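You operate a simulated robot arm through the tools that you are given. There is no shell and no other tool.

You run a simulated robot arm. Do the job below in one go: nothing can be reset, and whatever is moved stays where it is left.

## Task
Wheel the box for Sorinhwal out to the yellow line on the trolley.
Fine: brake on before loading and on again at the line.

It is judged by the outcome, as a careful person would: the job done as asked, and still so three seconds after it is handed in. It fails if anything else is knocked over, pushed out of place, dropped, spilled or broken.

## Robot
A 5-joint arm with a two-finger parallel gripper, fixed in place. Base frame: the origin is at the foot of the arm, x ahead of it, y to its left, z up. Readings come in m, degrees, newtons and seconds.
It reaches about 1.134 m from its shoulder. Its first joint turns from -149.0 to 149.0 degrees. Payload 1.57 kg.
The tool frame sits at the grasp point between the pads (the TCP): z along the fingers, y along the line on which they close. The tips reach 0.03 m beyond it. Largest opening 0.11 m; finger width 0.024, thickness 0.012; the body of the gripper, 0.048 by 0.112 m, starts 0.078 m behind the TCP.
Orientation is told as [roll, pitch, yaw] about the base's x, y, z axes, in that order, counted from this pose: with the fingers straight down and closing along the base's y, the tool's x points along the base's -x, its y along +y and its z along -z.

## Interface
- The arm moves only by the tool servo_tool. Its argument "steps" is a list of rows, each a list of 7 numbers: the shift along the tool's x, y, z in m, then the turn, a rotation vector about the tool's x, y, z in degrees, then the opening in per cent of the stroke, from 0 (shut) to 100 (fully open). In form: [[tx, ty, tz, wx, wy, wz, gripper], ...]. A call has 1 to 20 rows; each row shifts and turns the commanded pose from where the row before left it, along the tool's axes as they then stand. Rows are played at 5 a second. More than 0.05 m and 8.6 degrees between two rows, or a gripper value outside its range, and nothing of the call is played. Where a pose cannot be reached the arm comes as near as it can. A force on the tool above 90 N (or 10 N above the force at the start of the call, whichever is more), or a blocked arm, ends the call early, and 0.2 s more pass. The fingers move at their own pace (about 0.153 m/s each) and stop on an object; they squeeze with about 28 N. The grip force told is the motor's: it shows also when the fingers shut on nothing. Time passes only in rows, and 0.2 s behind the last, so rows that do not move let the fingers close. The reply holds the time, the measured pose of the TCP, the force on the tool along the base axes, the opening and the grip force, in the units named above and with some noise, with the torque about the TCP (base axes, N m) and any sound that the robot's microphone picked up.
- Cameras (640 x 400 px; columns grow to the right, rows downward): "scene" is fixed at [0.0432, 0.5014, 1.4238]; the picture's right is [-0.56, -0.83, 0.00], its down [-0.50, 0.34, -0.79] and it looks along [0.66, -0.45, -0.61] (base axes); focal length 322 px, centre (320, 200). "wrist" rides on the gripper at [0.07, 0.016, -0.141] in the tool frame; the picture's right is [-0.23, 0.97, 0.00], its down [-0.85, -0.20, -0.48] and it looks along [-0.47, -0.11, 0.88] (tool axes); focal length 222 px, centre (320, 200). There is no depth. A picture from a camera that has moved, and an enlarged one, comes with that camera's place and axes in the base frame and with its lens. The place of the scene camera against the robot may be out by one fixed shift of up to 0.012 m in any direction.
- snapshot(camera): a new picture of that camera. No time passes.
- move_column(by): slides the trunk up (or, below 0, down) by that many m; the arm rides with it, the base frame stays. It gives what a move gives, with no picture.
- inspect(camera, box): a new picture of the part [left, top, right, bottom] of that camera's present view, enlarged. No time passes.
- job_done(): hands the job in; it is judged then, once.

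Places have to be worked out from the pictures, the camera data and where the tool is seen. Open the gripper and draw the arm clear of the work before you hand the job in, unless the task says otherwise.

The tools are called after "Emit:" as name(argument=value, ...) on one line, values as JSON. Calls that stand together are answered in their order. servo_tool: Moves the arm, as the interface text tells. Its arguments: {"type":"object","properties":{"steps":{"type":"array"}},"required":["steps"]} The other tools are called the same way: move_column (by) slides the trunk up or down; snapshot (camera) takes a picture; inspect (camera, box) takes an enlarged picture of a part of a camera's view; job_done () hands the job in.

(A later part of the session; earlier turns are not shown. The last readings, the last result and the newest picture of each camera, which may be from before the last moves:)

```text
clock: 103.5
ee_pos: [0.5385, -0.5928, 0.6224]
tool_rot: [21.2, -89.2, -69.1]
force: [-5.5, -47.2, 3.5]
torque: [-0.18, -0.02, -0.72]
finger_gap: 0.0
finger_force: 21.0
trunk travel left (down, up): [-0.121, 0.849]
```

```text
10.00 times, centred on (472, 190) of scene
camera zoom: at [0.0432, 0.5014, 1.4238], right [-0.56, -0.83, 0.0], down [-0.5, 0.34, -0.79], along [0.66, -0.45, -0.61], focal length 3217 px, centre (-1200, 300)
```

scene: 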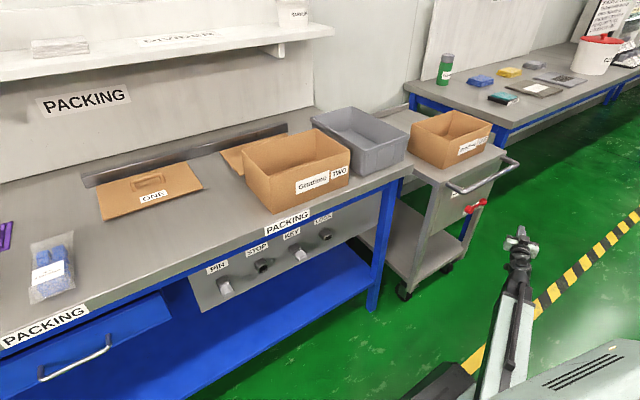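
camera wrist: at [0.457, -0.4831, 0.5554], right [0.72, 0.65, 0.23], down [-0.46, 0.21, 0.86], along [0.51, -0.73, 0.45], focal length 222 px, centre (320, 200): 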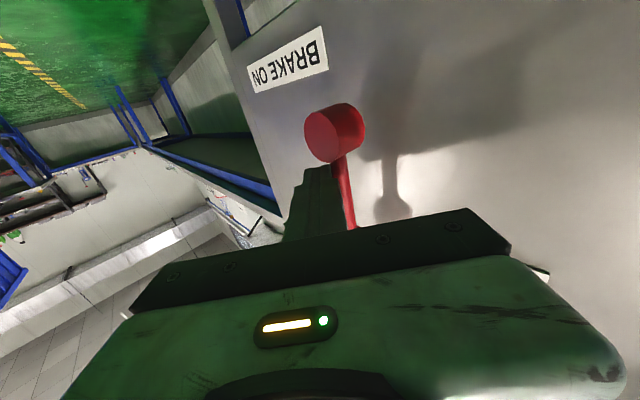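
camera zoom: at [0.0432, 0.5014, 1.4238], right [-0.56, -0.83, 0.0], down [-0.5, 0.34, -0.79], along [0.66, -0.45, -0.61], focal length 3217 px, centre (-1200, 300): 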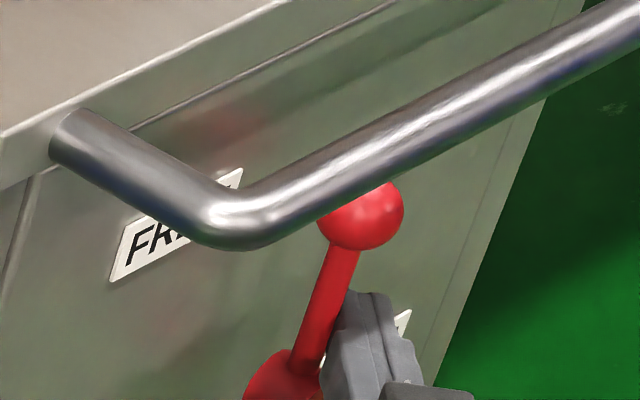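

The lever is at its FREE stop. I back off and swing out from under the bar.

Emit:
servo_tool(steps=[[0, -0.0064, 0.006, 0.4, 0, 0, 0], [0, -0.02, 0.0, 1.4, 0, 0, 0], [0, -0.0415, 0, 2.85, 0, 0, 0], [0, -0.0415, 0, 2.85, 0, 0, 0], [0, -0.0415, 0, 2.85, 0, 0, 0], [0, -0.0415, 0, 2.85, 0, 0, 0]])

Emit:
inspect(camera="scene", box=[424, 150, 536, 240])

Emit:
snapshot(camera="wrist")

```text
clock: 104.9
ee_pos: [0.3956, -0.7076, 0.621]
tool_rot: [2.0, -89.0, -62.6]
force: [0.2, 0.6, -0.7]
torque: [0.02, 0.01, 0.05]
finger_gap: 0.0
finger_force: 21.4
trunk travel left (down, up): [-0.121, 0.849]
```

```text
4.44 times, centred on (480, 195) of scene
camera zoom: at [0.0432, 0.5014, 1.4238], right [-0.56, -0.83, 0.0], down [-0.5, 0.34, -0.79], along [0.66, -0.45, -0.61], focal length 1430 px, centre (-391, 222)
```

zoom: 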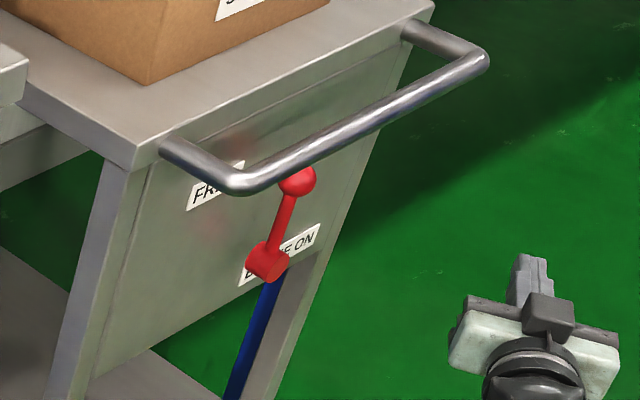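

```text
taken
camera wrist: at [0.3386, -0.578, 0.5548], right [0.85, 0.48, 0.23], down [-0.4, 0.3, 0.86], along [0.34, -0.83, 0.45], focal length 222 px, centre (320, 200)
```

wrist: 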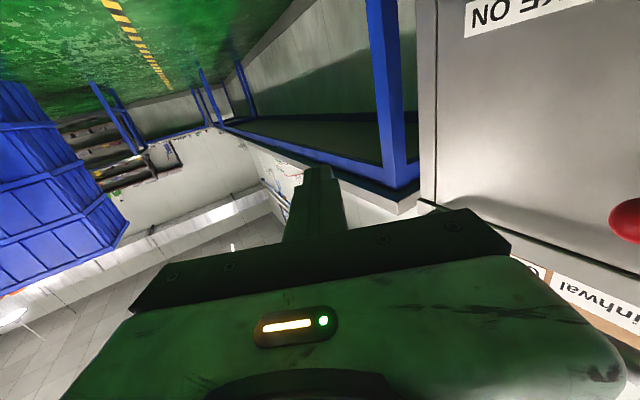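

The brake is free with the lever upright. I raise clear, turn the tool upright, and go to grip the handle bar from above at its middle.

Emit:
move_column(by=0.36)

Emit:
move_column(by=0.12)

Emit:
servo_tool(steps=[[0.0285, 0, -0.0017, 0, 7, 0, 0], [0.0285, 0, -0.0017, 0, 7, 0, 0], [0.0285, 0, -0.0017, 0, 7, 0, 0], [0.0285, 0, -0.0017, 0, 7, 0, 0], [0.0285, 0, -0.0017, 0, 7, 0, 0], [0.0285, 0, -0.0017, 0, 7, 0, 0], [0.0285, 0, -0.0017, 0, 7, 0, 0], [0.0285, 0, -0.0017, 0, 7, 0, 0], [0.0285, 0, -0.0017, 0, 7, 0, 0], [0.0285, 0, -0.0017, 0, 7, 0, 0], [0.0285, 0, -0.0017, 0, 7, 0, 0], [0.0285, 0, -0.0017, 0, 7, 0, 0], [0.02, 0, -0.001, 0, 5, 0, 0]])

```text
clock: 108.4
ee_pos: [0.395, -0.709, 0.9819]
tool_rot: [0.6, -89.0, -61.3]
force: [-0.5, 0.5, -0.3]
torque: [0.04, 0.02, 0.0]
finger_gap: 0.0
finger_force: 20.9
trunk travel left (down, up): [-0.481, 0.489]
```

```text
clock: 109.9
ee_pos: [0.3948, -0.7085, 1.1016]
tool_rot: [0.6, -89.0, -61.3]
force: [-0.2, 0.3, 0.0]
torque: [-0.02, 0.0, -0.01]
finger_gap: 0.0001
finger_force: 20.9
trunk travel left (down, up): [-0.601, 0.369]
```

```text
clock: 112.7
ee_pos: [0.28, -0.5054, 0.8675]
tool_rot: [0.0, 0.0, -60.5]
force: [0.1, -0.1, 0.0]
torque: [0.02, -0.02, 0.01]
finger_gap: 0.0
finger_force: 21.7
out of reach, approached as far as the arm can: row 7
trunk travel left (down, up): [-0.601, 0.369]
```

Emit:
servo_tool(steps=[[0, 0, 0, 0, 0, 7.4, 40], [0, 0, 0, 0, 0, 7.4, 70], [0, 0, 0, 0, 0, 7.4, 70], [0, 0, 0, 0, 0, 7.3, 70], [-0.0138, 0.0403, 0, 0, 0, 0, 70], [-0.0138, 0.0403, 0, 0, 0, 0, 70], [-0.0138, 0.0403, 0, 0, 0, 0, 70], [-0.0138, 0.0403, 0, 0, 0, 0, 70], [-0.0138, 0.0403, 0, 0, 0, 0, 70], [-0.0138, 0.0403, 0, 0, 0, 0, 70]])

Emit:
snapshot(camera="wrist")

Emit:
snapshot(camera="scene")

```text
clock: 114.9
ee_pos: [0.5213, -0.5899, 0.8677]
tool_rot: [0.0, 0.1, -89.9]
force: [0.6, 0.3, 0.1]
torque: [0.0, 0.01, -0.01]
finger_gap: 0.0768
finger_force: 0.0
trunk travel left (down, up): [-0.601, 0.369]
```

```text
taken
camera wrist: at [0.5375, -0.5211, 1.0095], right [0.97, -0.23, 0.0], down [-0.2, -0.86, 0.48], along [-0.11, -0.47, -0.88], focal length 222 px, centre (320, 200)
```

wrist: 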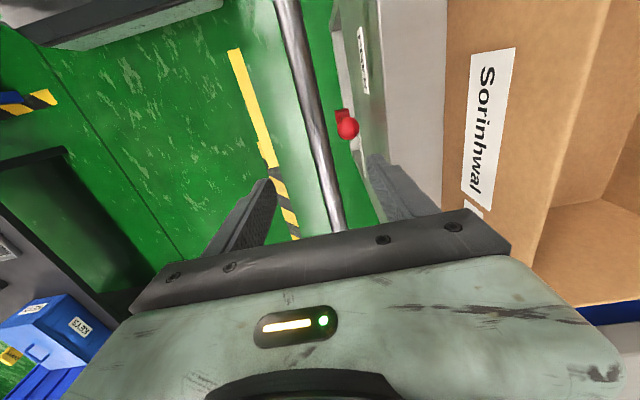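

```text
taken
```

scene: 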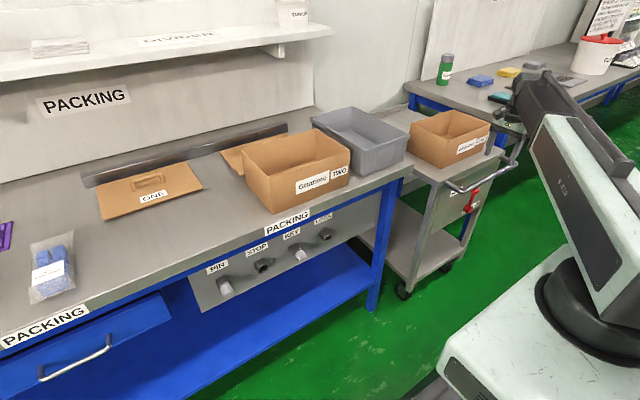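

The bar sits between the fingers (x≈0.52). I lower onto it and close.

Emit:
move_column(by=-0.1)

Emit:
servo_tool(steps=[[0, 0, 0, 0, 0, 0, 35], [0, 0, 0, 0, 0, 0, 15], [0, 0, 0, 0, 0, 0, 0], [0, 0, 0, 0, 0, 0, 0]])

Emit:
inspect(camera="scene", box=[400, 90, 560, 230])

```text
clock: 116.2
ee_pos: [0.521, -0.5892, 0.7687]
tool_rot: [0.0, 0.0, -89.9]
force: [0.0, 0.0, 0.0]
torque: [0.04, -0.02, 0.0]
finger_gap: 0.077
finger_force: 0.1
trunk travel left (down, up): [-0.501, 0.469]
```

```text
clock: 117.2
ee_pos: [0.5216, -0.5895, 0.7681]
tool_rot: [0.0, 0.0, -90.0]
force: [6.0, 0.6, -0.3]
torque: [-0.08, -0.13, 0.04]
finger_gap: 0.0215
finger_force: 34.7
trunk travel left (down, up): [-0.501, 0.469]
```

```text
2.86 times, centred on (480, 160) of scene
camera zoom: at [0.0432, 0.5014, 1.4238], right [-0.56, -0.83, 0.0], down [-0.5, 0.34, -0.79], along [0.66, -0.45, -0.61], focal length 919 px, centre (-137, 314)
```

zoom: 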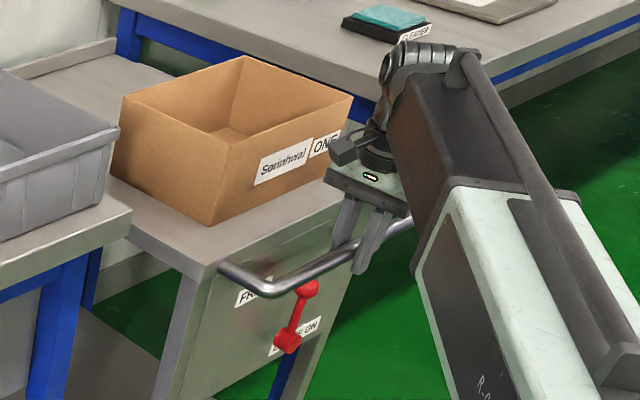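

The bar is gripped. I pull gently toward −x at first to confirm the trolley rolls freely.

Emit:
servo_tool(steps=[[0, -0.005, 0, 0, 0, 0, 0], [0, -0.01, 0, 0, 0, 0, 0], [0, -0.01, 0, 0, 0, 0, 0], [0, -0.01, 0, 0, 0, 0, 0], [0, -0.005, 0, 0, 0, 0, 0], [0, 0, 0, 0, 0, 0, 0]])

Emit:
snapshot(camera="scene")

```text
clock: 118.6
ee_pos: [0.4805, -0.589, 0.7682]
tool_rot: [-0.1, 0.0, -90.0]
force: [1.4, 7.2, -6.6]
torque: [-0.6, -0.06, -0.03]
finger_gap: 0.0218
finger_force: 34.6
trunk travel left (down, up): [-0.501, 0.469]
```

```text
taken
```

scene: 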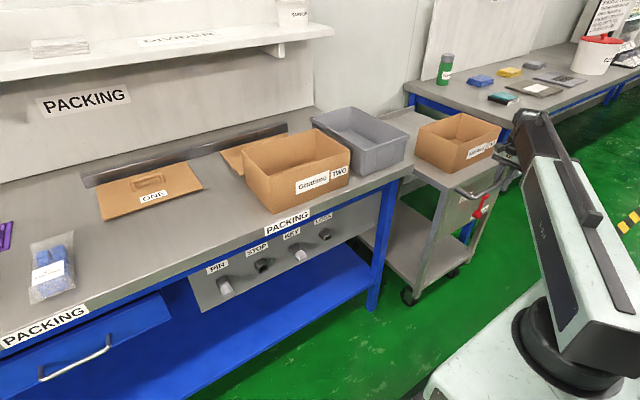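

It rolls freely and the box stays put. I continue smoothly about halfway.

Emit:
servo_tool(steps=[[0, -0.008, 0, 0, 0, 0, 0], [0, -0.014, 0, 0, 0, 0, 0], [0, -0.018, 0, 0, 0, 0, 0], [0, -0.02, 0, 0, 0, 0, 0], [0, -0.02, 0, 0, 0, 0, 0], [0, -0.02, 0, 0, 0, 0, 0], [0, -0.02, 0, 0, 0, 0, 0], [0, -0.015, 0, 0, 0, 0, 0], [0, -0.01, 0, 0, 0, 0, 0], [0, -0.005, 0, 0, 0, 0, 0]])

Emit:
snapshot(camera="scene")

Emit:
snapshot(camera="wrist")

```text
clock: 120.8
ee_pos: [0.3291, -0.5886, 0.7687]
tool_rot: [0.0, 0.0, -90.1]
force: [2.6, -5.4, 0.8]
torque: [0.87, -0.12, 0.1]
finger_gap: 0.0216
finger_force: 34.8
trunk travel left (down, up): [-0.501, 0.469]
```

```text
taken
```

scene: 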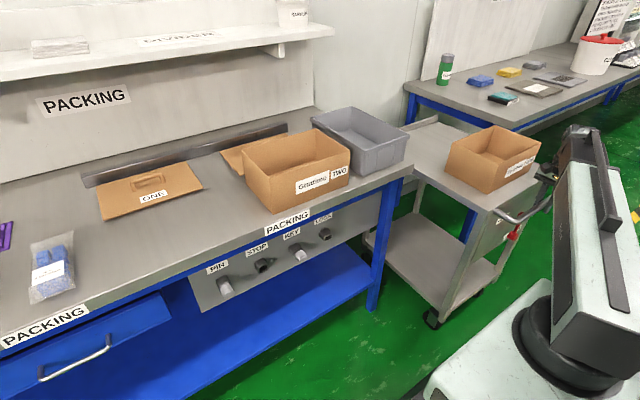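

```text
taken
camera wrist: at [0.3457, -0.5206, 0.9094], right [0.97, -0.23, 0.0], down [-0.2, -0.86, 0.48], along [-0.11, -0.47, -0.88], focal length 222 px, centre (320, 200)
```

wrist: 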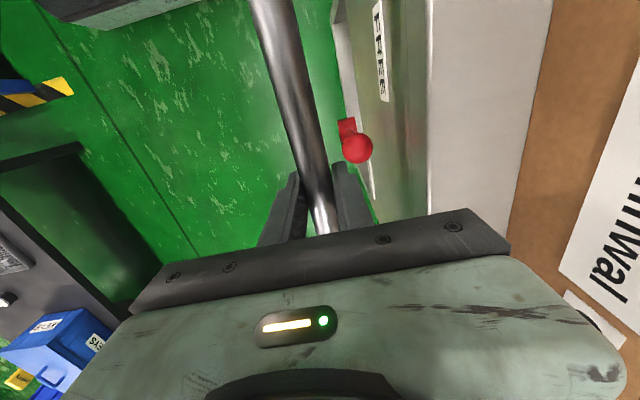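

The trolley and box ride well. By my estimate the deck front is 0.071 behind the bar and the line spans x≈0.224–0.274. I pull the remaining 0.15 m so the deck front edge ends at x≈0.25, over the line.

Emit:
servo_tool(steps=[[0, -0.008, 0, 0, 0, 0, 0], [0, -0.014, 0, 0, 0, 0, 0], [0, -0.018, 0, 0, 0, 0, 0], [0, -0.02, 0, 0, 0, 0, 0], [0, -0.02, 0, 0, 0, 0, 0], [0, -0.02, 0, 0, 0, 0, 0], [0, -0.018, 0, 0, 0, 0, 0], [0, -0.014, 0, 0, 0, 0, 0], [0, -0.009, 0, 0, 0, 0, 0], [0, -0.005, 0, 0, 0, 0, 0], [0, -0.002, 0, 0, 0, 0, 0], [0, 0, 0, 0, 0, 0, 0], [0, 0, 0, 0, 0, 0, 0]])

Emit:
snapshot(camera="scene")

Emit:
snapshot(camera="wrist")

```text
clock: 123.6
ee_pos: [0.1827, -0.5889, 0.7679]
tool_rot: [0.0, 0.1, -90.0]
force: [4.3, -2.7, -2.3]
torque: [-1.04, -0.03, 0.03]
finger_gap: 0.0218
finger_force: 34.6
trunk travel left (down, up): [-0.501, 0.469]
```

```text
taken
```

scene: 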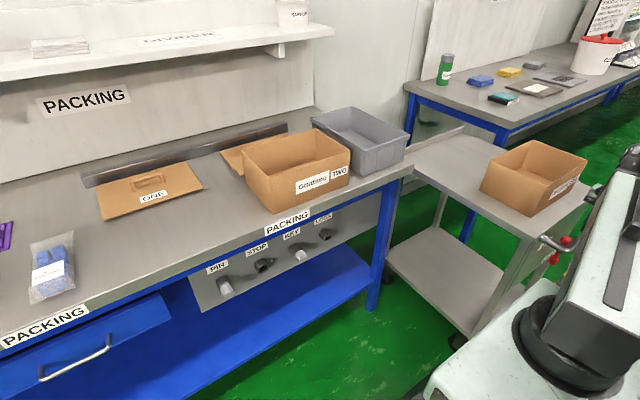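

```text
taken
camera wrist: at [0.1989, -0.5204, 0.9094], right [0.97, -0.23, 0.0], down [-0.2, -0.85, 0.48], along [-0.11, -0.47, -0.88], focal length 222 px, centre (320, 200)
```

wrist: 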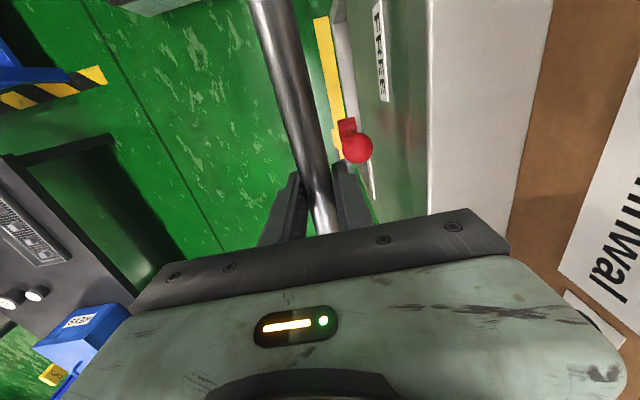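

The yellow line is visible right under the front panel, and I put the deck front at about x 0.253, on the line (0.218–0.274). I release the handle gently, rise, and set up for the brake: fingers shut, squared to the base, above the gap.

Emit:
servo_tool(steps=[[0, 0, 0, 0, 0, 0, 25], [0, 0, 0, 0, 0, 0, 45], [0, 0, 0, 0, 0, 0, 60], [0, 0, 0, 0, 0, 0, 60]])

Emit:
move_column(by=0.12)

Emit:
servo_tool(steps=[[0, 0, 0, 0, 0, -8.2, 30], [0, 0, 0, 0, 0, -8.2, 0], [0, 0, 0, 0, 0, -8.2, 0], [0, 0, 0, 0, 0, -8.2, 0], [0, 0, 0, 0, 0, -8.2, 0], [0, 0, 0, 0, 0, -8.2, 0], [0, 0, 0, 0, 0, -8.2, 0], [0, 0, 0, 0, 0, -8.2, 0], [0, 0, 0, 0, 0, -8.2, 0], [0, 0, 0, 0, 0, -8.2, 0], [0, 0, 0, 0, 0, -8, 0]])

Emit:
snapshot(camera="wrist")

Emit:
snapshot(camera="scene")

```text
clock: 124.6
ee_pos: [0.1823, -0.5889, 0.7679]
tool_rot: [0.0, -0.1, -90.0]
force: [0.0, 0.0, 0.7]
torque: [-0.01, -0.01, 0.0]
finger_gap: 0.066
finger_force: 0.0
trunk travel left (down, up): [-0.501, 0.469]
```

```text
clock: 126.1
ee_pos: [0.1831, -0.589, 0.888]
tool_rot: [0.0, 0.0, -90.0]
force: [-0.3, 0.3, -0.5]
torque: [-0.03, -0.04, 0.0]
finger_gap: 0.0661
finger_force: 0.1
trunk travel left (down, up): [-0.621, 0.349]
```

```text
clock: 128.5
ee_pos: [0.1818, -0.5893, 0.8891]
tool_rot: [0.0, 0.0, 0.0]
force: [0.4, -0.2, -0.1]
torque: [0.0, 0.02, 0.0]
finger_gap: 0.0001
finger_force: 21.4
trunk travel left (down, up): [-0.621, 0.349]
```

```text
taken
camera wrist: at [0.1124, -0.5739, 1.0296], right [0.23, 0.97, 0.0], down [0.86, -0.2, 0.48], along [0.47, -0.11, -0.88], focal length 222 px, centre (320, 200)
```

wrist: 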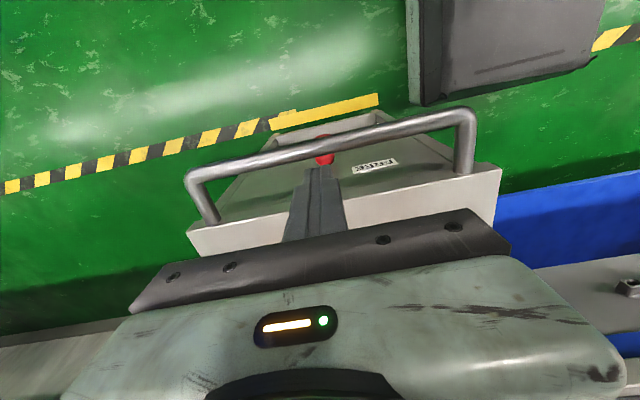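

```text
taken
```

scene: 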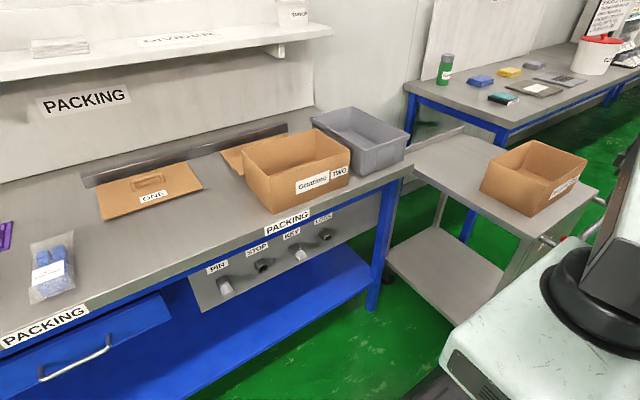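

Good view of the trolley front against the line. I zoom in to recheck the bar, ball and deck edge before inserting the finger.

Emit:
inspect(camera="wrist", box=[176, 80, 512, 290])

```text
1.90 times, centred on (344, 185) of wrist
camera zoom: at [0.1124, -0.5739, 1.0296], right [0.23, 0.97, 0.0], down [0.86, -0.2, 0.48], along [0.47, -0.11, -0.88], focal length 423 px, centre (274, 229)
```

zoom: 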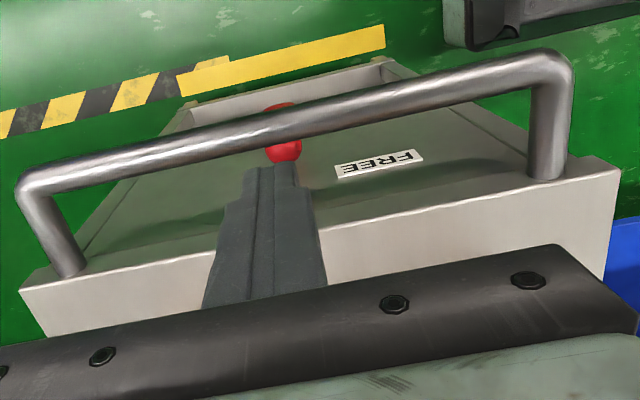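

Bar x≈0.182, ball (0.223, -0.593), deck front x≈0.25. I position at (0.224, -0.547) and lower the finger into the gap beside the ball, as before.

Emit:
servo_tool(steps=[[-0.021, 0.021, 0, 0, 0, 0, 0], [-0.021, 0.021, 0, 0, 0, 0, 0], [0, 0, 0, 0, 0, 0, 0]])

Emit:
move_column(by=-0.1)

Emit:
snapshot(camera="wrist")

```text
clock: 129.3
ee_pos: [0.2248, -0.5457, 0.888]
tool_rot: [0.1, -0.1, 0.0]
force: [0.2, -0.7, 0.3]
torque: [0.03, 0.0, -0.02]
finger_gap: 0.0
finger_force: 21.0
trunk travel left (down, up): [-0.621, 0.349]
```

```text
clock: 130.7
ee_pos: [0.2254, -0.5459, 0.7896]
tool_rot: [-0.1, 0.0, 0.1]
force: [0.3, -0.4, 0.2]
torque: [0.02, -0.03, 0.04]
finger_gap: 0.0001
finger_force: 21.5
trunk travel left (down, up): [-0.521, 0.449]
```

```text
taken
camera wrist: at [0.1548, -0.5307, 0.9296], right [0.23, 0.97, 0.0], down [0.85, -0.2, 0.48], along [0.47, -0.11, -0.88], focal length 222 px, centre (320, 200)
```

wrist: 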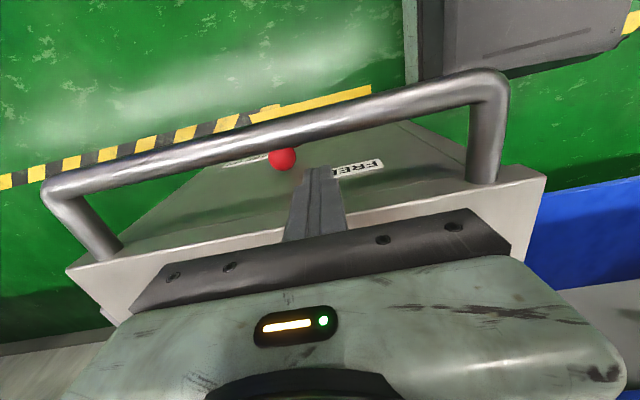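

The same picture as the first time. I lower to z≈0.703 and push −y.

Emit:
move_column(by=-0.086)

Emit:
servo_tool(steps=[[0, -0.01, 0, 0, 0, 0, 0], [0, -0.01, 0, 0, 0, 0, 0], [0, -0.01, 0, 0, 0, 0, 0], [0, -0.01, 0, 0, 0, 0, 0], [0, -0.01, 0, 0, 0, 0, 0], [0, -0.01, 0, 0, 0, 0, 0], [0, -0.01, 0, 0, 0, 0, 0], [0, -0.01, 0, 0, 0, 0, 0], [0, -0.01, 0, 0, 0, 0, 0], [0, -0.007, 0, 0, 0, 0, 0]])

Emit:
snapshot(camera="wrist")

Emit:
snapshot(camera="scene")

```text
clock: 131.9
ee_pos: [0.2243, -0.545, 0.7026]
tool_rot: [0.0, -0.1, -0.1]
force: [-0.5, 0.8, -0.6]
torque: [-0.04, -0.01, 0.02]
finger_gap: 0.0001
finger_force: 21.4
trunk travel left (down, up): [-0.435, 0.535]
```

```text
clock: 134.1
ee_pos: [0.2251, -0.6423, 0.702]
tool_rot: [0.0, 0.0, 0.0]
force: [-0.4, 0.7, 0.0]
torque: [0.03, 0.01, 0.03]
finger_gap: 0.0001
finger_force: 21.6
trunk travel left (down, up): [-0.435, 0.535]
```

```text
taken
camera wrist: at [0.155, -0.6277, 0.8436], right [0.23, 0.97, 0.0], down [0.85, -0.2, 0.48], along [0.47, -0.11, -0.88], focal length 222 px, centre (320, 200)
```

wrist: 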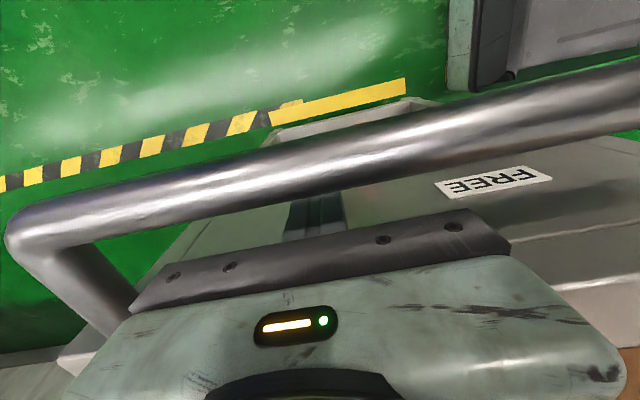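

```text
taken
```

scene: 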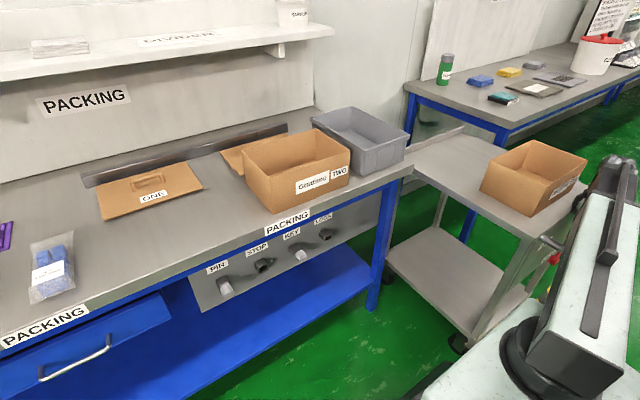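

The lever should be at about 40° again. For the second stage I rise, go round to azimuth −85° (clear of the bar), and tilt the tool slightly past horizontal, so the wrist and boom stay low when I come in under the bar.

Emit:
move_column(by=0.17)

Emit:
servo_tool(steps=[[0.035, 0.0084, 0, 0, 0, 0, 0], [0.035, 0.0084, 0, 0, 0, 0, 0], [0.035, 0.0084, 0, 0, 0, 0, 0], [0.035, 0.0084, 0, 0, 0, 0, 0], [0.035, 0.0084, 0, 0, 0, 0, 0], [0, 0, 0, 0, 0, 7.75, 0], [0, 0, 0, 0, 0, 7.75, 0], [0, 0, 0, 0, 0, 7.75, 0], [0, 0, 0, 0, 0, 7.75, 0], [0, 0, 0, 0, 0, 7.75, 0], [0, 0, 0, 0, 0, 7.75, 0], [0, 0, 0, 0, 0, 7.75, 0], [0, 0, 0, 0, 0, 7.75, 0], [0, 0, 0, 0, 0, 7.75, 0], [0, 0, 0, 0, 0, 7.75, 0], [0, 0, 0, 0, 0, 7.75, 0]])

Emit:
servo_tool(steps=[[-0.0285, 0, -0.0017, 0, -7, 0, 0], [-0.0285, 0, -0.0017, 0, -7, 0, 0], [-0.0285, 0, -0.0017, 0, -7, 0, 0], [-0.0285, 0, -0.0017, 0, -7, 0, 0], [-0.0285, 0, -0.0017, 0, -7, 0, 0], [-0.0285, 0, -0.0017, 0, -7, 0, 0], [-0.0285, 0, -0.0017, 0, -7, 0, 0], [-0.0285, 0, -0.0017, 0, -7, 0, 0], [-0.0285, 0, -0.0017, 0, -7, 0, 0], [-0.0285, 0, -0.0017, 0, -7, 0, 0], [-0.0285, 0, -0.0017, 0, -7, 0, 0], [-0.0285, 0, -0.0017, 0, -7, 0, 0], [-0.0285, 0, -0.0017, 0, -7, 0, 0], [-0.0285, 0, -0.0017, 0, -7, 0, 0], [-0.02, 0, -0.001, 0, -5, 0, 0]])

Emit:
snapshot(camera="scene")

Emit:
snapshot(camera="wrist")

```text
clock: 136.0
ee_pos: [0.2257, -0.6434, 0.8727]
tool_rot: [0.0, -0.1, 0.0]
force: [0.4, 0.0, 0.0]
torque: [0.05, 0.0, -0.02]
finger_gap: 0.0
finger_force: 21.7
trunk travel left (down, up): [-0.605, 0.365]
```

```text
clock: 139.4
ee_pos: [0.0494, -0.6002, 0.8719]
tool_rot: [0.0, 0.0, -85.4]
force: [0.2, -0.5, -1.1]
torque: [-0.01, -0.02, -0.03]
finger_gap: 0.0002
finger_force: 21.2
trunk travel left (down, up): [-0.605, 0.365]
```

```text
clock: 142.6
ee_pos: [0.0728, -0.8302, 1.1495]
tool_rot: [-179.3, -80.4, 95.0]
force: [-0.4, -0.5, 0.6]
torque: [0.02, 0.02, 0.01]
finger_gap: 0.0
finger_force: 21.0
out of reach, approached as far as the arm can: row 11, 13, 14
trunk travel left (down, up): [-0.605, 0.365]
```

```text
taken
```

scene: 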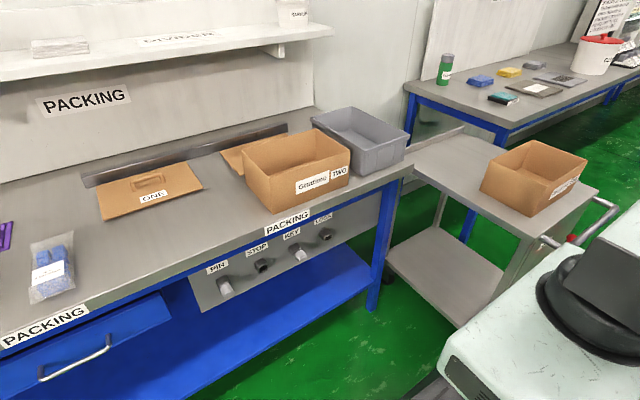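

```text
taken
camera wrist: at [0.0762, -0.703, 1.0575], right [0.97, 0.13, 0.22], down [-0.26, 0.59, 0.76], along [-0.03, -0.79, 0.61], focal length 222 px, centre (320, 200)
```

wrist: 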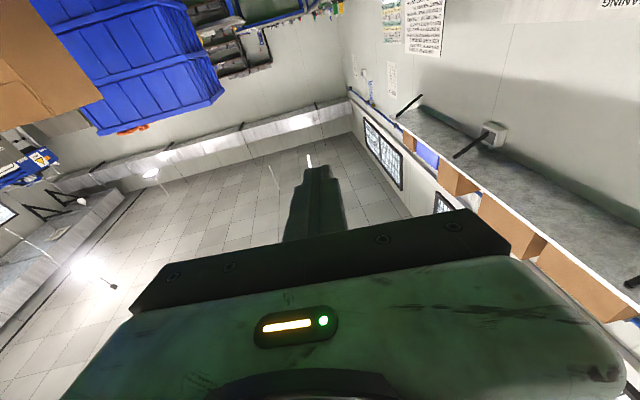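

The tilt is about 100°. I retract the boom to near its minimum and lower to bring the hand just under bar height at azimuth −85°.

Emit:
servo_tool(steps=[[-0.006, 0, -0.034, 0, 0, 0, 0]])

Emit:
move_column(by=-0.36)

Emit:
move_column(by=-0.068)

Emit:
snapshot(camera="wrist")

Emit:
snapshot(camera="scene")

```text
clock: 143.0
ee_pos: [0.07, -0.7964, 1.1504]
tool_rot: [-179.9, -80.3, 95.4]
force: [0.9, -1.0, 0.2]
torque: [0.02, 0.02, -0.03]
finger_gap: 0.0
finger_force: 21.3
trunk travel left (down, up): [-0.605, 0.365]
```

```text
clock: 146.5
ee_pos: [0.0698, -0.7965, 0.7896]
tool_rot: [-179.9, -80.4, 95.6]
force: [-1.0, -0.2, -0.4]
torque: [-0.02, 0.01, -0.03]
finger_gap: 0.0
finger_force: 21.0
trunk travel left (down, up): [-0.245, 0.725]
```

```text
clock: 147.6
ee_pos: [0.0696, -0.7956, 0.7229]
tool_rot: [-179.8, -80.4, 95.6]
force: [0.1, 0.1, 0.6]
torque: [-0.01, 0.01, -0.03]
finger_gap: 0.0
finger_force: 20.8
trunk travel left (down, up): [-0.177, 0.793]
```

```text
taken
camera wrist: at [0.073, -0.6688, 0.6296], right [0.97, 0.13, 0.22], down [-0.26, 0.59, 0.76], along [-0.03, -0.79, 0.61], focal length 222 px, centre (320, 200)
```

wrist: 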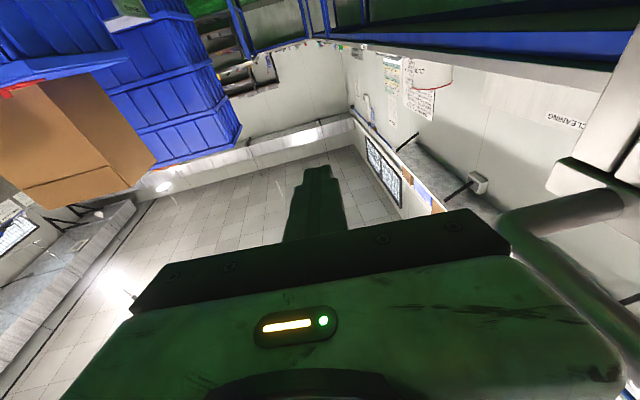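

```text
taken
```

scene: 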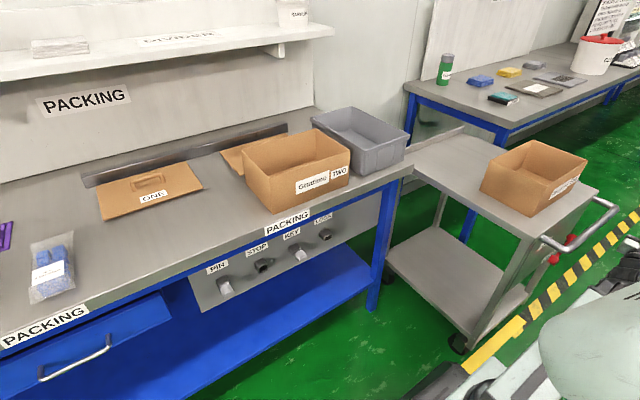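

The scene camera can see the lever again, so I check its angle and the trolley's place on the line.

Emit:
inspect(camera="scene", box=[440, 180, 640, 390])

Emit:
inspect(camera="scene", box=[528, 190, 624, 280])

```text
1.90 times, centred on (540, 285) of scene
camera zoom: at [0.0432, 0.5014, 1.4238], right [-0.56, -0.83, 0.0], down [-0.5, 0.34, -0.79], along [0.66, -0.45, -0.61], focal length 613 px, centre (-99, 38)
```

zoom: 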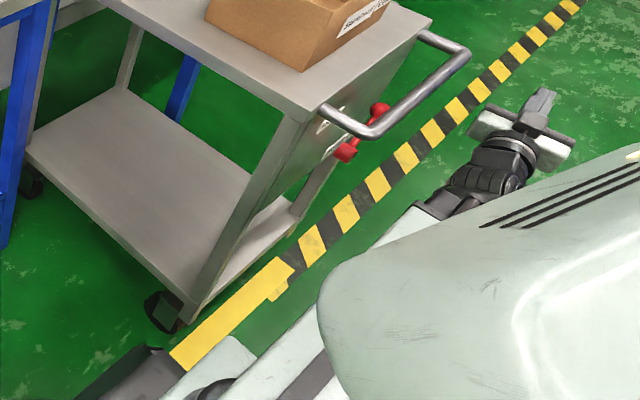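

```text
4.44 times, centred on (576, 235) of scene
camera zoom: at [0.0432, 0.5014, 1.4238], right [-0.56, -0.83, 0.0], down [-0.5, 0.34, -0.79], along [0.66, -0.45, -0.61], focal length 1430 px, centre (-818, 44)
```

zoom: 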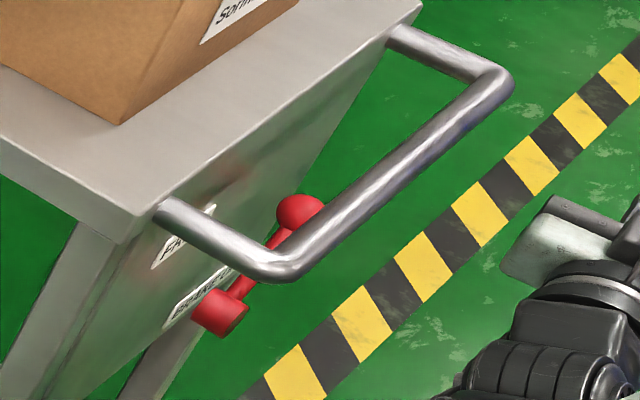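

The lever is at about 40° and the trolley front is right at the yellow line. I swing in slowly under the bar.

Emit:
servo_tool(steps=[[0, 0.0349, 0, -2.46, 0, 0.43, 0], [0, 0.0349, 0, -2.46, 0, 0.43, 0], [0, 0.0349, 0, -2.46, 0, 0.43, 0]])

Emit:
snapshot(camera="wrist")

Emit:
inspect(camera="scene", box=[528, 190, 624, 280])

```text
clock: 148.4
ee_pos: [0.1744, -0.7792, 0.7216]
tool_rot: [179.8, -80.4, 103.3]
force: [-1.0, 0.7, 0.8]
torque: [-0.01, -0.02, -0.02]
finger_gap: 0.0
finger_force: 21.1
trunk travel left (down, up): [-0.177, 0.793]
```

```text
taken
camera wrist: at [0.1608, -0.6532, 0.6296], right [0.94, 0.26, 0.22], down [-0.33, 0.55, 0.76], along [0.07, -0.79, 0.61], focal length 222 px, centre (320, 200)
```

wrist: 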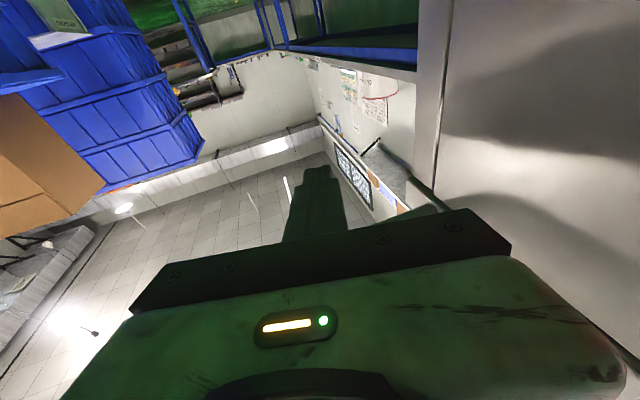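

```text
4.44 times, centred on (576, 235) of scene
camera zoom: at [0.0432, 0.5014, 1.4238], right [-0.56, -0.83, 0.0], down [-0.5, 0.34, -0.79], along [0.66, -0.45, -0.61], focal length 1430 px, centre (-818, 44)
```

zoom: 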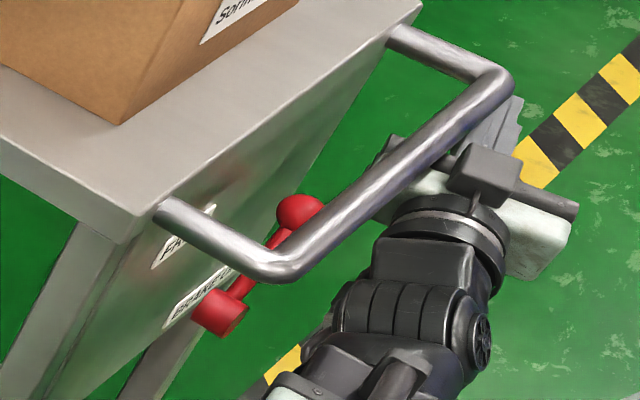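

I can see the hand under the bar, with the ball to its left. I continue the swing a little further.

Emit:
servo_tool(steps=[[0, 0.0175, 0, -1.23, 0, 0.21, 0], [0, 0.0175, 0, -1.23, 0, 0.21, 0]])

Emit:
inspect(camera="scene", box=[528, 190, 624, 280])

Emit:
snapshot(camera="wrist")

```text
clock: 149.0
ee_pos: [0.2062, -0.7726, 0.7217]
tool_rot: [179.8, -80.3, 105.6]
force: [-0.1, -0.5, 0.8]
torque: [-0.02, -0.02, 0.01]
finger_gap: 0.0001
finger_force: 21.4
trunk travel left (down, up): [-0.177, 0.793]
```

```text
4.44 times, centred on (576, 235) of scene
camera zoom: at [0.0432, 0.5014, 1.4238], right [-0.56, -0.83, 0.0], down [-0.5, 0.34, -0.79], along [0.66, -0.45, -0.61], focal length 1430 px, centre (-818, 44)
```

zoom: 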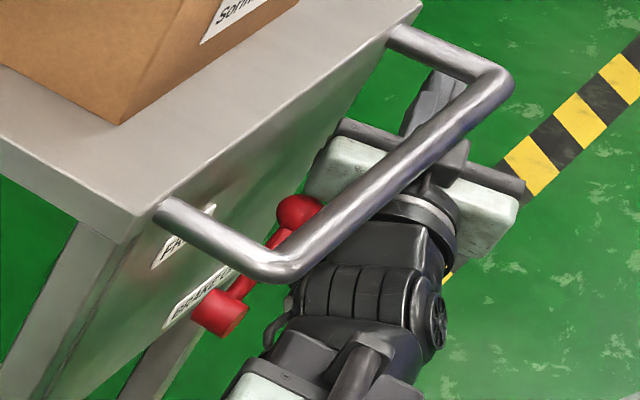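

```text
taken
camera wrist: at [0.1886, -0.6465, 0.6297], right [0.93, 0.3, 0.22], down [-0.36, 0.54, 0.76], along [0.11, -0.79, 0.61], focal length 222 px, centre (320, 200)
```

wrist: 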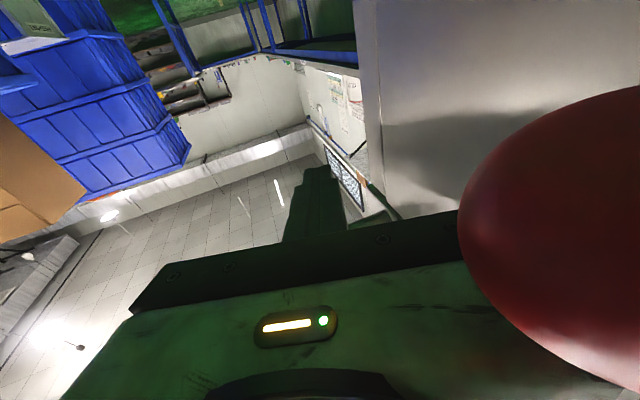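

The ball is very close beside the hand. I zoom in to see exactly how the hand's left end lies relative to the ball before pressing.

Emit:
inspect(camera="scene", box=[556, 200, 620, 260])

Emit:
inspect(camera="wrist", box=[300, 40, 640, 400])

```text
6.67 times, centred on (588, 230) of scene
camera zoom: at [0.0432, 0.5014, 1.4238], right [-0.56, -0.83, 0.0], down [-0.5, 0.34, -0.79], along [0.66, -0.45, -0.61], focal length 2145 px, centre (-1467, 0)
```

zoom: 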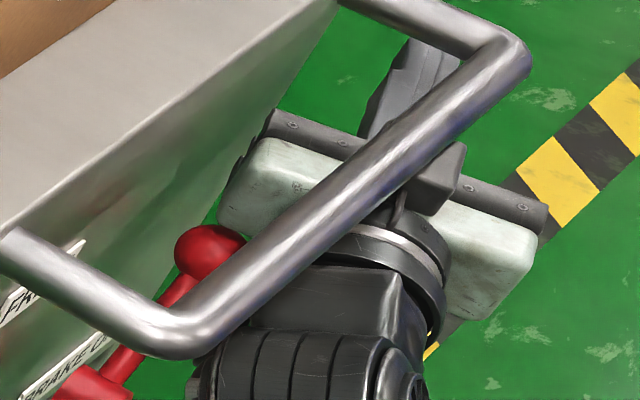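

```text
1.11 times, centred on (470, 220) of wrist
camera zoom: at [0.1886, -0.6465, 0.6297], right [0.93, 0.3, 0.22], down [-0.36, 0.54, 0.76], along [0.11, -0.79, 0.61], focal length 247 px, centre (153, 178)
```

zoom: 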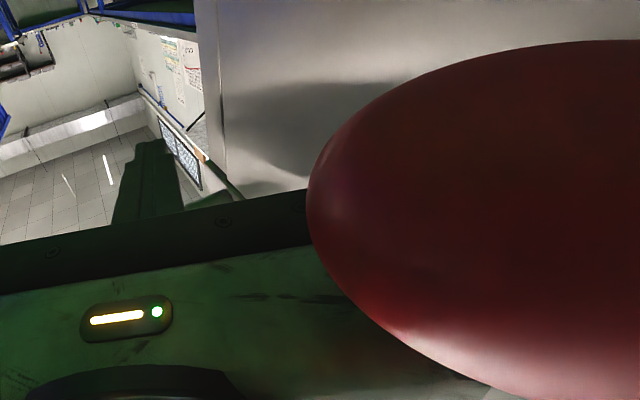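

By my rays, the hand's wing overhangs the ball by about 1 cm (wing edge y≈-0.648, ball y≈-0.659). I nudge 6 mm further over it and start pressing down in small steps.

Emit:
servo_tool(steps=[[0, 0.006, 0, -0.42, 0, 0.07, 0], [0, 0, 0, 0, 0, 0, 0]])

Emit:
move_column(by=-0.015)

Emit:
inspect(camera="scene", box=[528, 190, 624, 280])

Emit:
snapshot(camera="wrist")

```text
clock: 149.6
ee_pos: [0.2148, -0.7716, 0.7216]
tool_rot: [180.0, -80.3, 106.1]
force: [-0.4, 0.0, -0.7]
torque: [0.02, -0.01, 0.01]
finger_gap: 0.0002
finger_force: 21.5
trunk travel left (down, up): [-0.177, 0.793]
```

```text
clock: 150.2
ee_pos: [0.2146, -0.7707, 0.706]
tool_rot: [180.0, -80.3, 106.2]
force: [0.1, 0.1, 0.7]
torque: [0.02, -0.02, 0.0]
finger_gap: 0.0002
finger_force: 21.2
trunk travel left (down, up): [-0.162, 0.808]
```

```text
4.44 times, centred on (576, 235) of scene
camera zoom: at [0.0432, 0.5014, 1.4238], right [-0.56, -0.83, 0.0], down [-0.5, 0.34, -0.79], along [0.66, -0.45, -0.61], focal length 1430 px, centre (-818, 44)
```

zoom: 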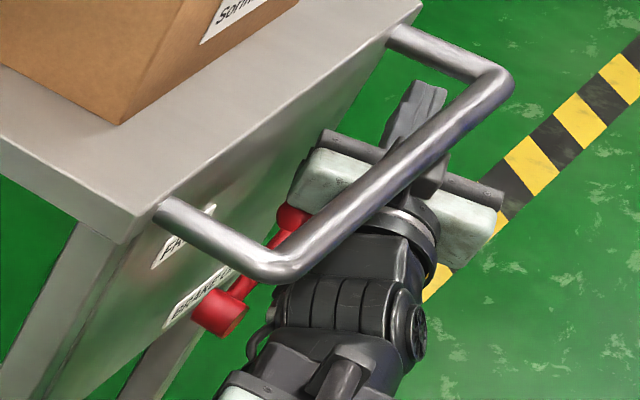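

```text
taken
camera wrist: at [0.1938, -0.6457, 0.6147], right [0.93, 0.31, 0.22], down [-0.36, 0.54, 0.76], along [0.11, -0.79, 0.61], focal length 222 px, centre (320, 200)
```

wrist: 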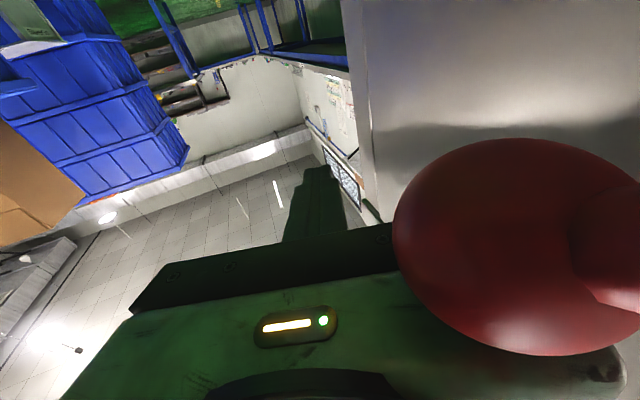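

The wing now covers the ball from above. I continue pressing down.

Emit:
move_column(by=-0.02)

Emit:
inspect(camera="scene", box=[528, 190, 624, 280])

Emit:
snapshot(camera="wrist")

```text
clock: 150.9
ee_pos: [0.2142, -0.7712, 0.6873]
tool_rot: [180.0, -80.3, 106.1]
force: [0.1, 0.5, -0.4]
torque: [-0.03, 0.01, 0.01]
finger_gap: 0.0
finger_force: 21.0
trunk travel left (down, up): [-0.142, 0.828]
```

```text
4.44 times, centred on (576, 235) of scene
camera zoom: at [0.0432, 0.5014, 1.4238], right [-0.56, -0.83, 0.0], down [-0.5, 0.34, -0.79], along [0.66, -0.45, -0.61], focal length 1430 px, centre (-818, 44)
```

zoom: 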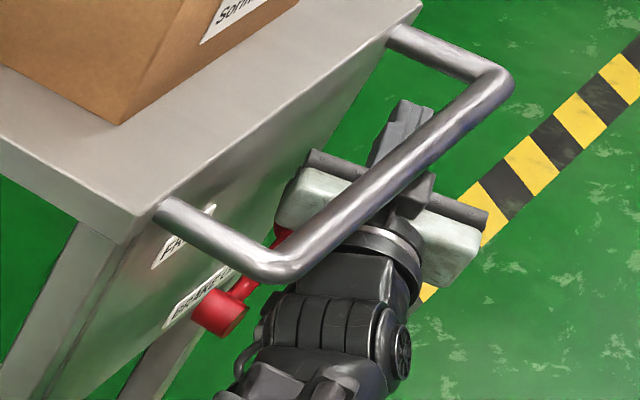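

```text
taken
camera wrist: at [0.1938, -0.6457, 0.5947], right [0.93, 0.31, 0.22], down [-0.36, 0.54, 0.76], along [0.11, -0.79, 0.61], focal length 222 px, centre (320, 200)
```

wrist: 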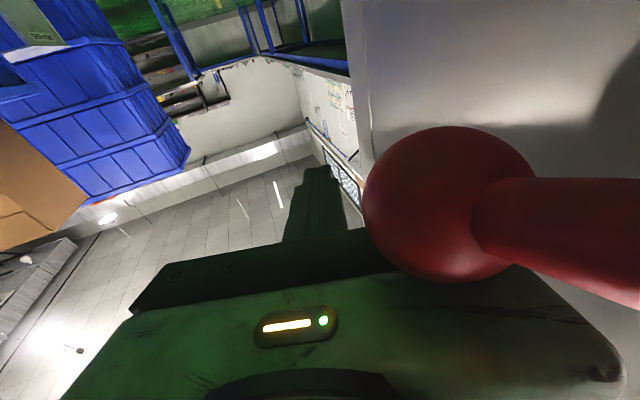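

The ball is following down (about 60°). I continue.

Emit:
move_column(by=-0.02)

Emit:
inspect(camera="scene", box=[528, 190, 624, 280])

Emit:
snapshot(camera="wrist")

```text
clock: 151.5
ee_pos: [0.213, -0.7721, 0.6676]
tool_rot: [179.9, -80.3, 106.1]
force: [-0.6, 0.0, 0.0]
torque: [0.03, -0.01, 0.0]
finger_gap: 0.0
finger_force: 21.3
trunk travel left (down, up): [-0.122, 0.848]
```

```text
4.44 times, centred on (576, 235) of scene
camera zoom: at [0.0432, 0.5014, 1.4238], right [-0.56, -0.83, 0.0], down [-0.5, 0.34, -0.79], along [0.66, -0.45, -0.61], focal length 1430 px, centre (-818, 44)
```

zoom: 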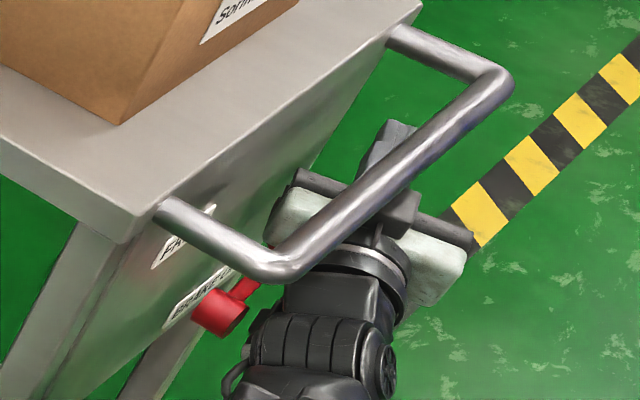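

```text
taken
camera wrist: at [0.1938, -0.6457, 0.5747], right [0.93, 0.31, 0.22], down [-0.36, 0.54, 0.76], along [0.11, -0.79, 0.61], focal length 222 px, centre (320, 200)
```

wrist: 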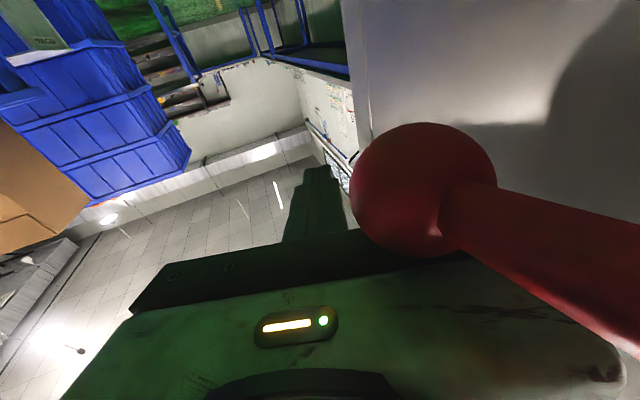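

The lever is at about 71° and still moving easily. I continue.

Emit:
move_column(by=-0.018)

Emit:
snapshot(camera="wrist")

Emit:
move_column(by=-0.006)

```text
clock: 152.2
ee_pos: [0.2144, -0.7722, 0.6496]
tool_rot: [179.9, -80.3, 106.2]
force: [0.5, -0.1, -1.2]
torque: [-0.03, 0.0, 0.02]
finger_gap: 0.0
finger_force: 21.3
trunk travel left (down, up): [-0.104, 0.866]
```

```text
taken
camera wrist: at [0.1938, -0.6457, 0.5567], right [0.93, 0.31, 0.22], down [-0.36, 0.54, 0.76], along [0.11, -0.79, 0.61], focal length 222 px, centre (320, 200)
```

wrist: 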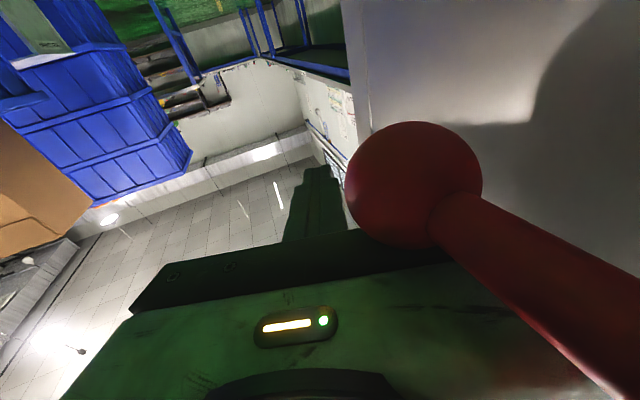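

```text
clock: 152.7
ee_pos: [0.2137, -0.7715, 0.6432]
tool_rot: [179.9, -80.2, 106.1]
force: [-0.2, -0.1, -0.8]
torque: [-0.03, 0.01, -0.01]
finger_gap: 0.0001
finger_force: 21.7
trunk travel left (down, up): [-0.098, 0.872]
```

At about 81° with no end stop yet. I press on in small steps until the end stop shows as force.

Emit:
move_column(by=-0.006)

Emit:
move_column(by=-0.004)

Emit:
snapshot(camera="wrist")

```text
clock: 153.3
ee_pos: [0.2131, -0.7708, 0.6377]
tool_rot: [179.6, -80.2, 106.6]
force: [1.0, -4.7, 18.3]
torque: [1.42, -0.15, -0.1]
finger_gap: 0.0
finger_force: 21.6
trunk travel left (down, up): [-0.092, 0.878]
```

```text
clock: 153.8
ee_pos: [0.2119, -0.7702, 0.6365]
tool_rot: [179.1, -79.9, 107.1]
force: [2.7, -21.1, 57.9]
torque: [4.3, -0.59, -0.44]
finger_gap: 0.0
finger_force: 21.7
trunk travel left (down, up): [-0.088, 0.882]
```

```text
taken
camera wrist: at [0.1937, -0.645, 0.5439], right [0.92, 0.31, 0.23], down [-0.37, 0.54, 0.76], along [0.11, -0.78, 0.61], focal length 222 px, centre (320, 200)
```

wrist: 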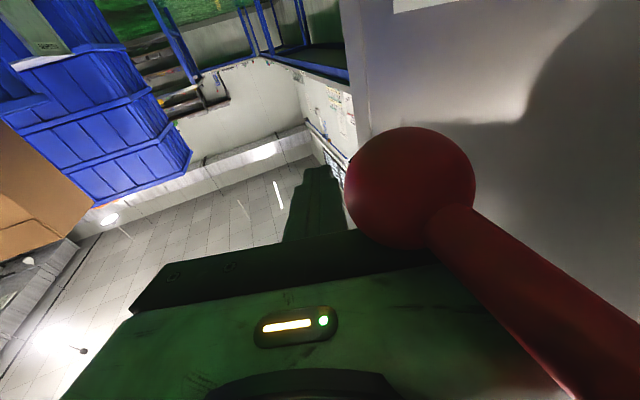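

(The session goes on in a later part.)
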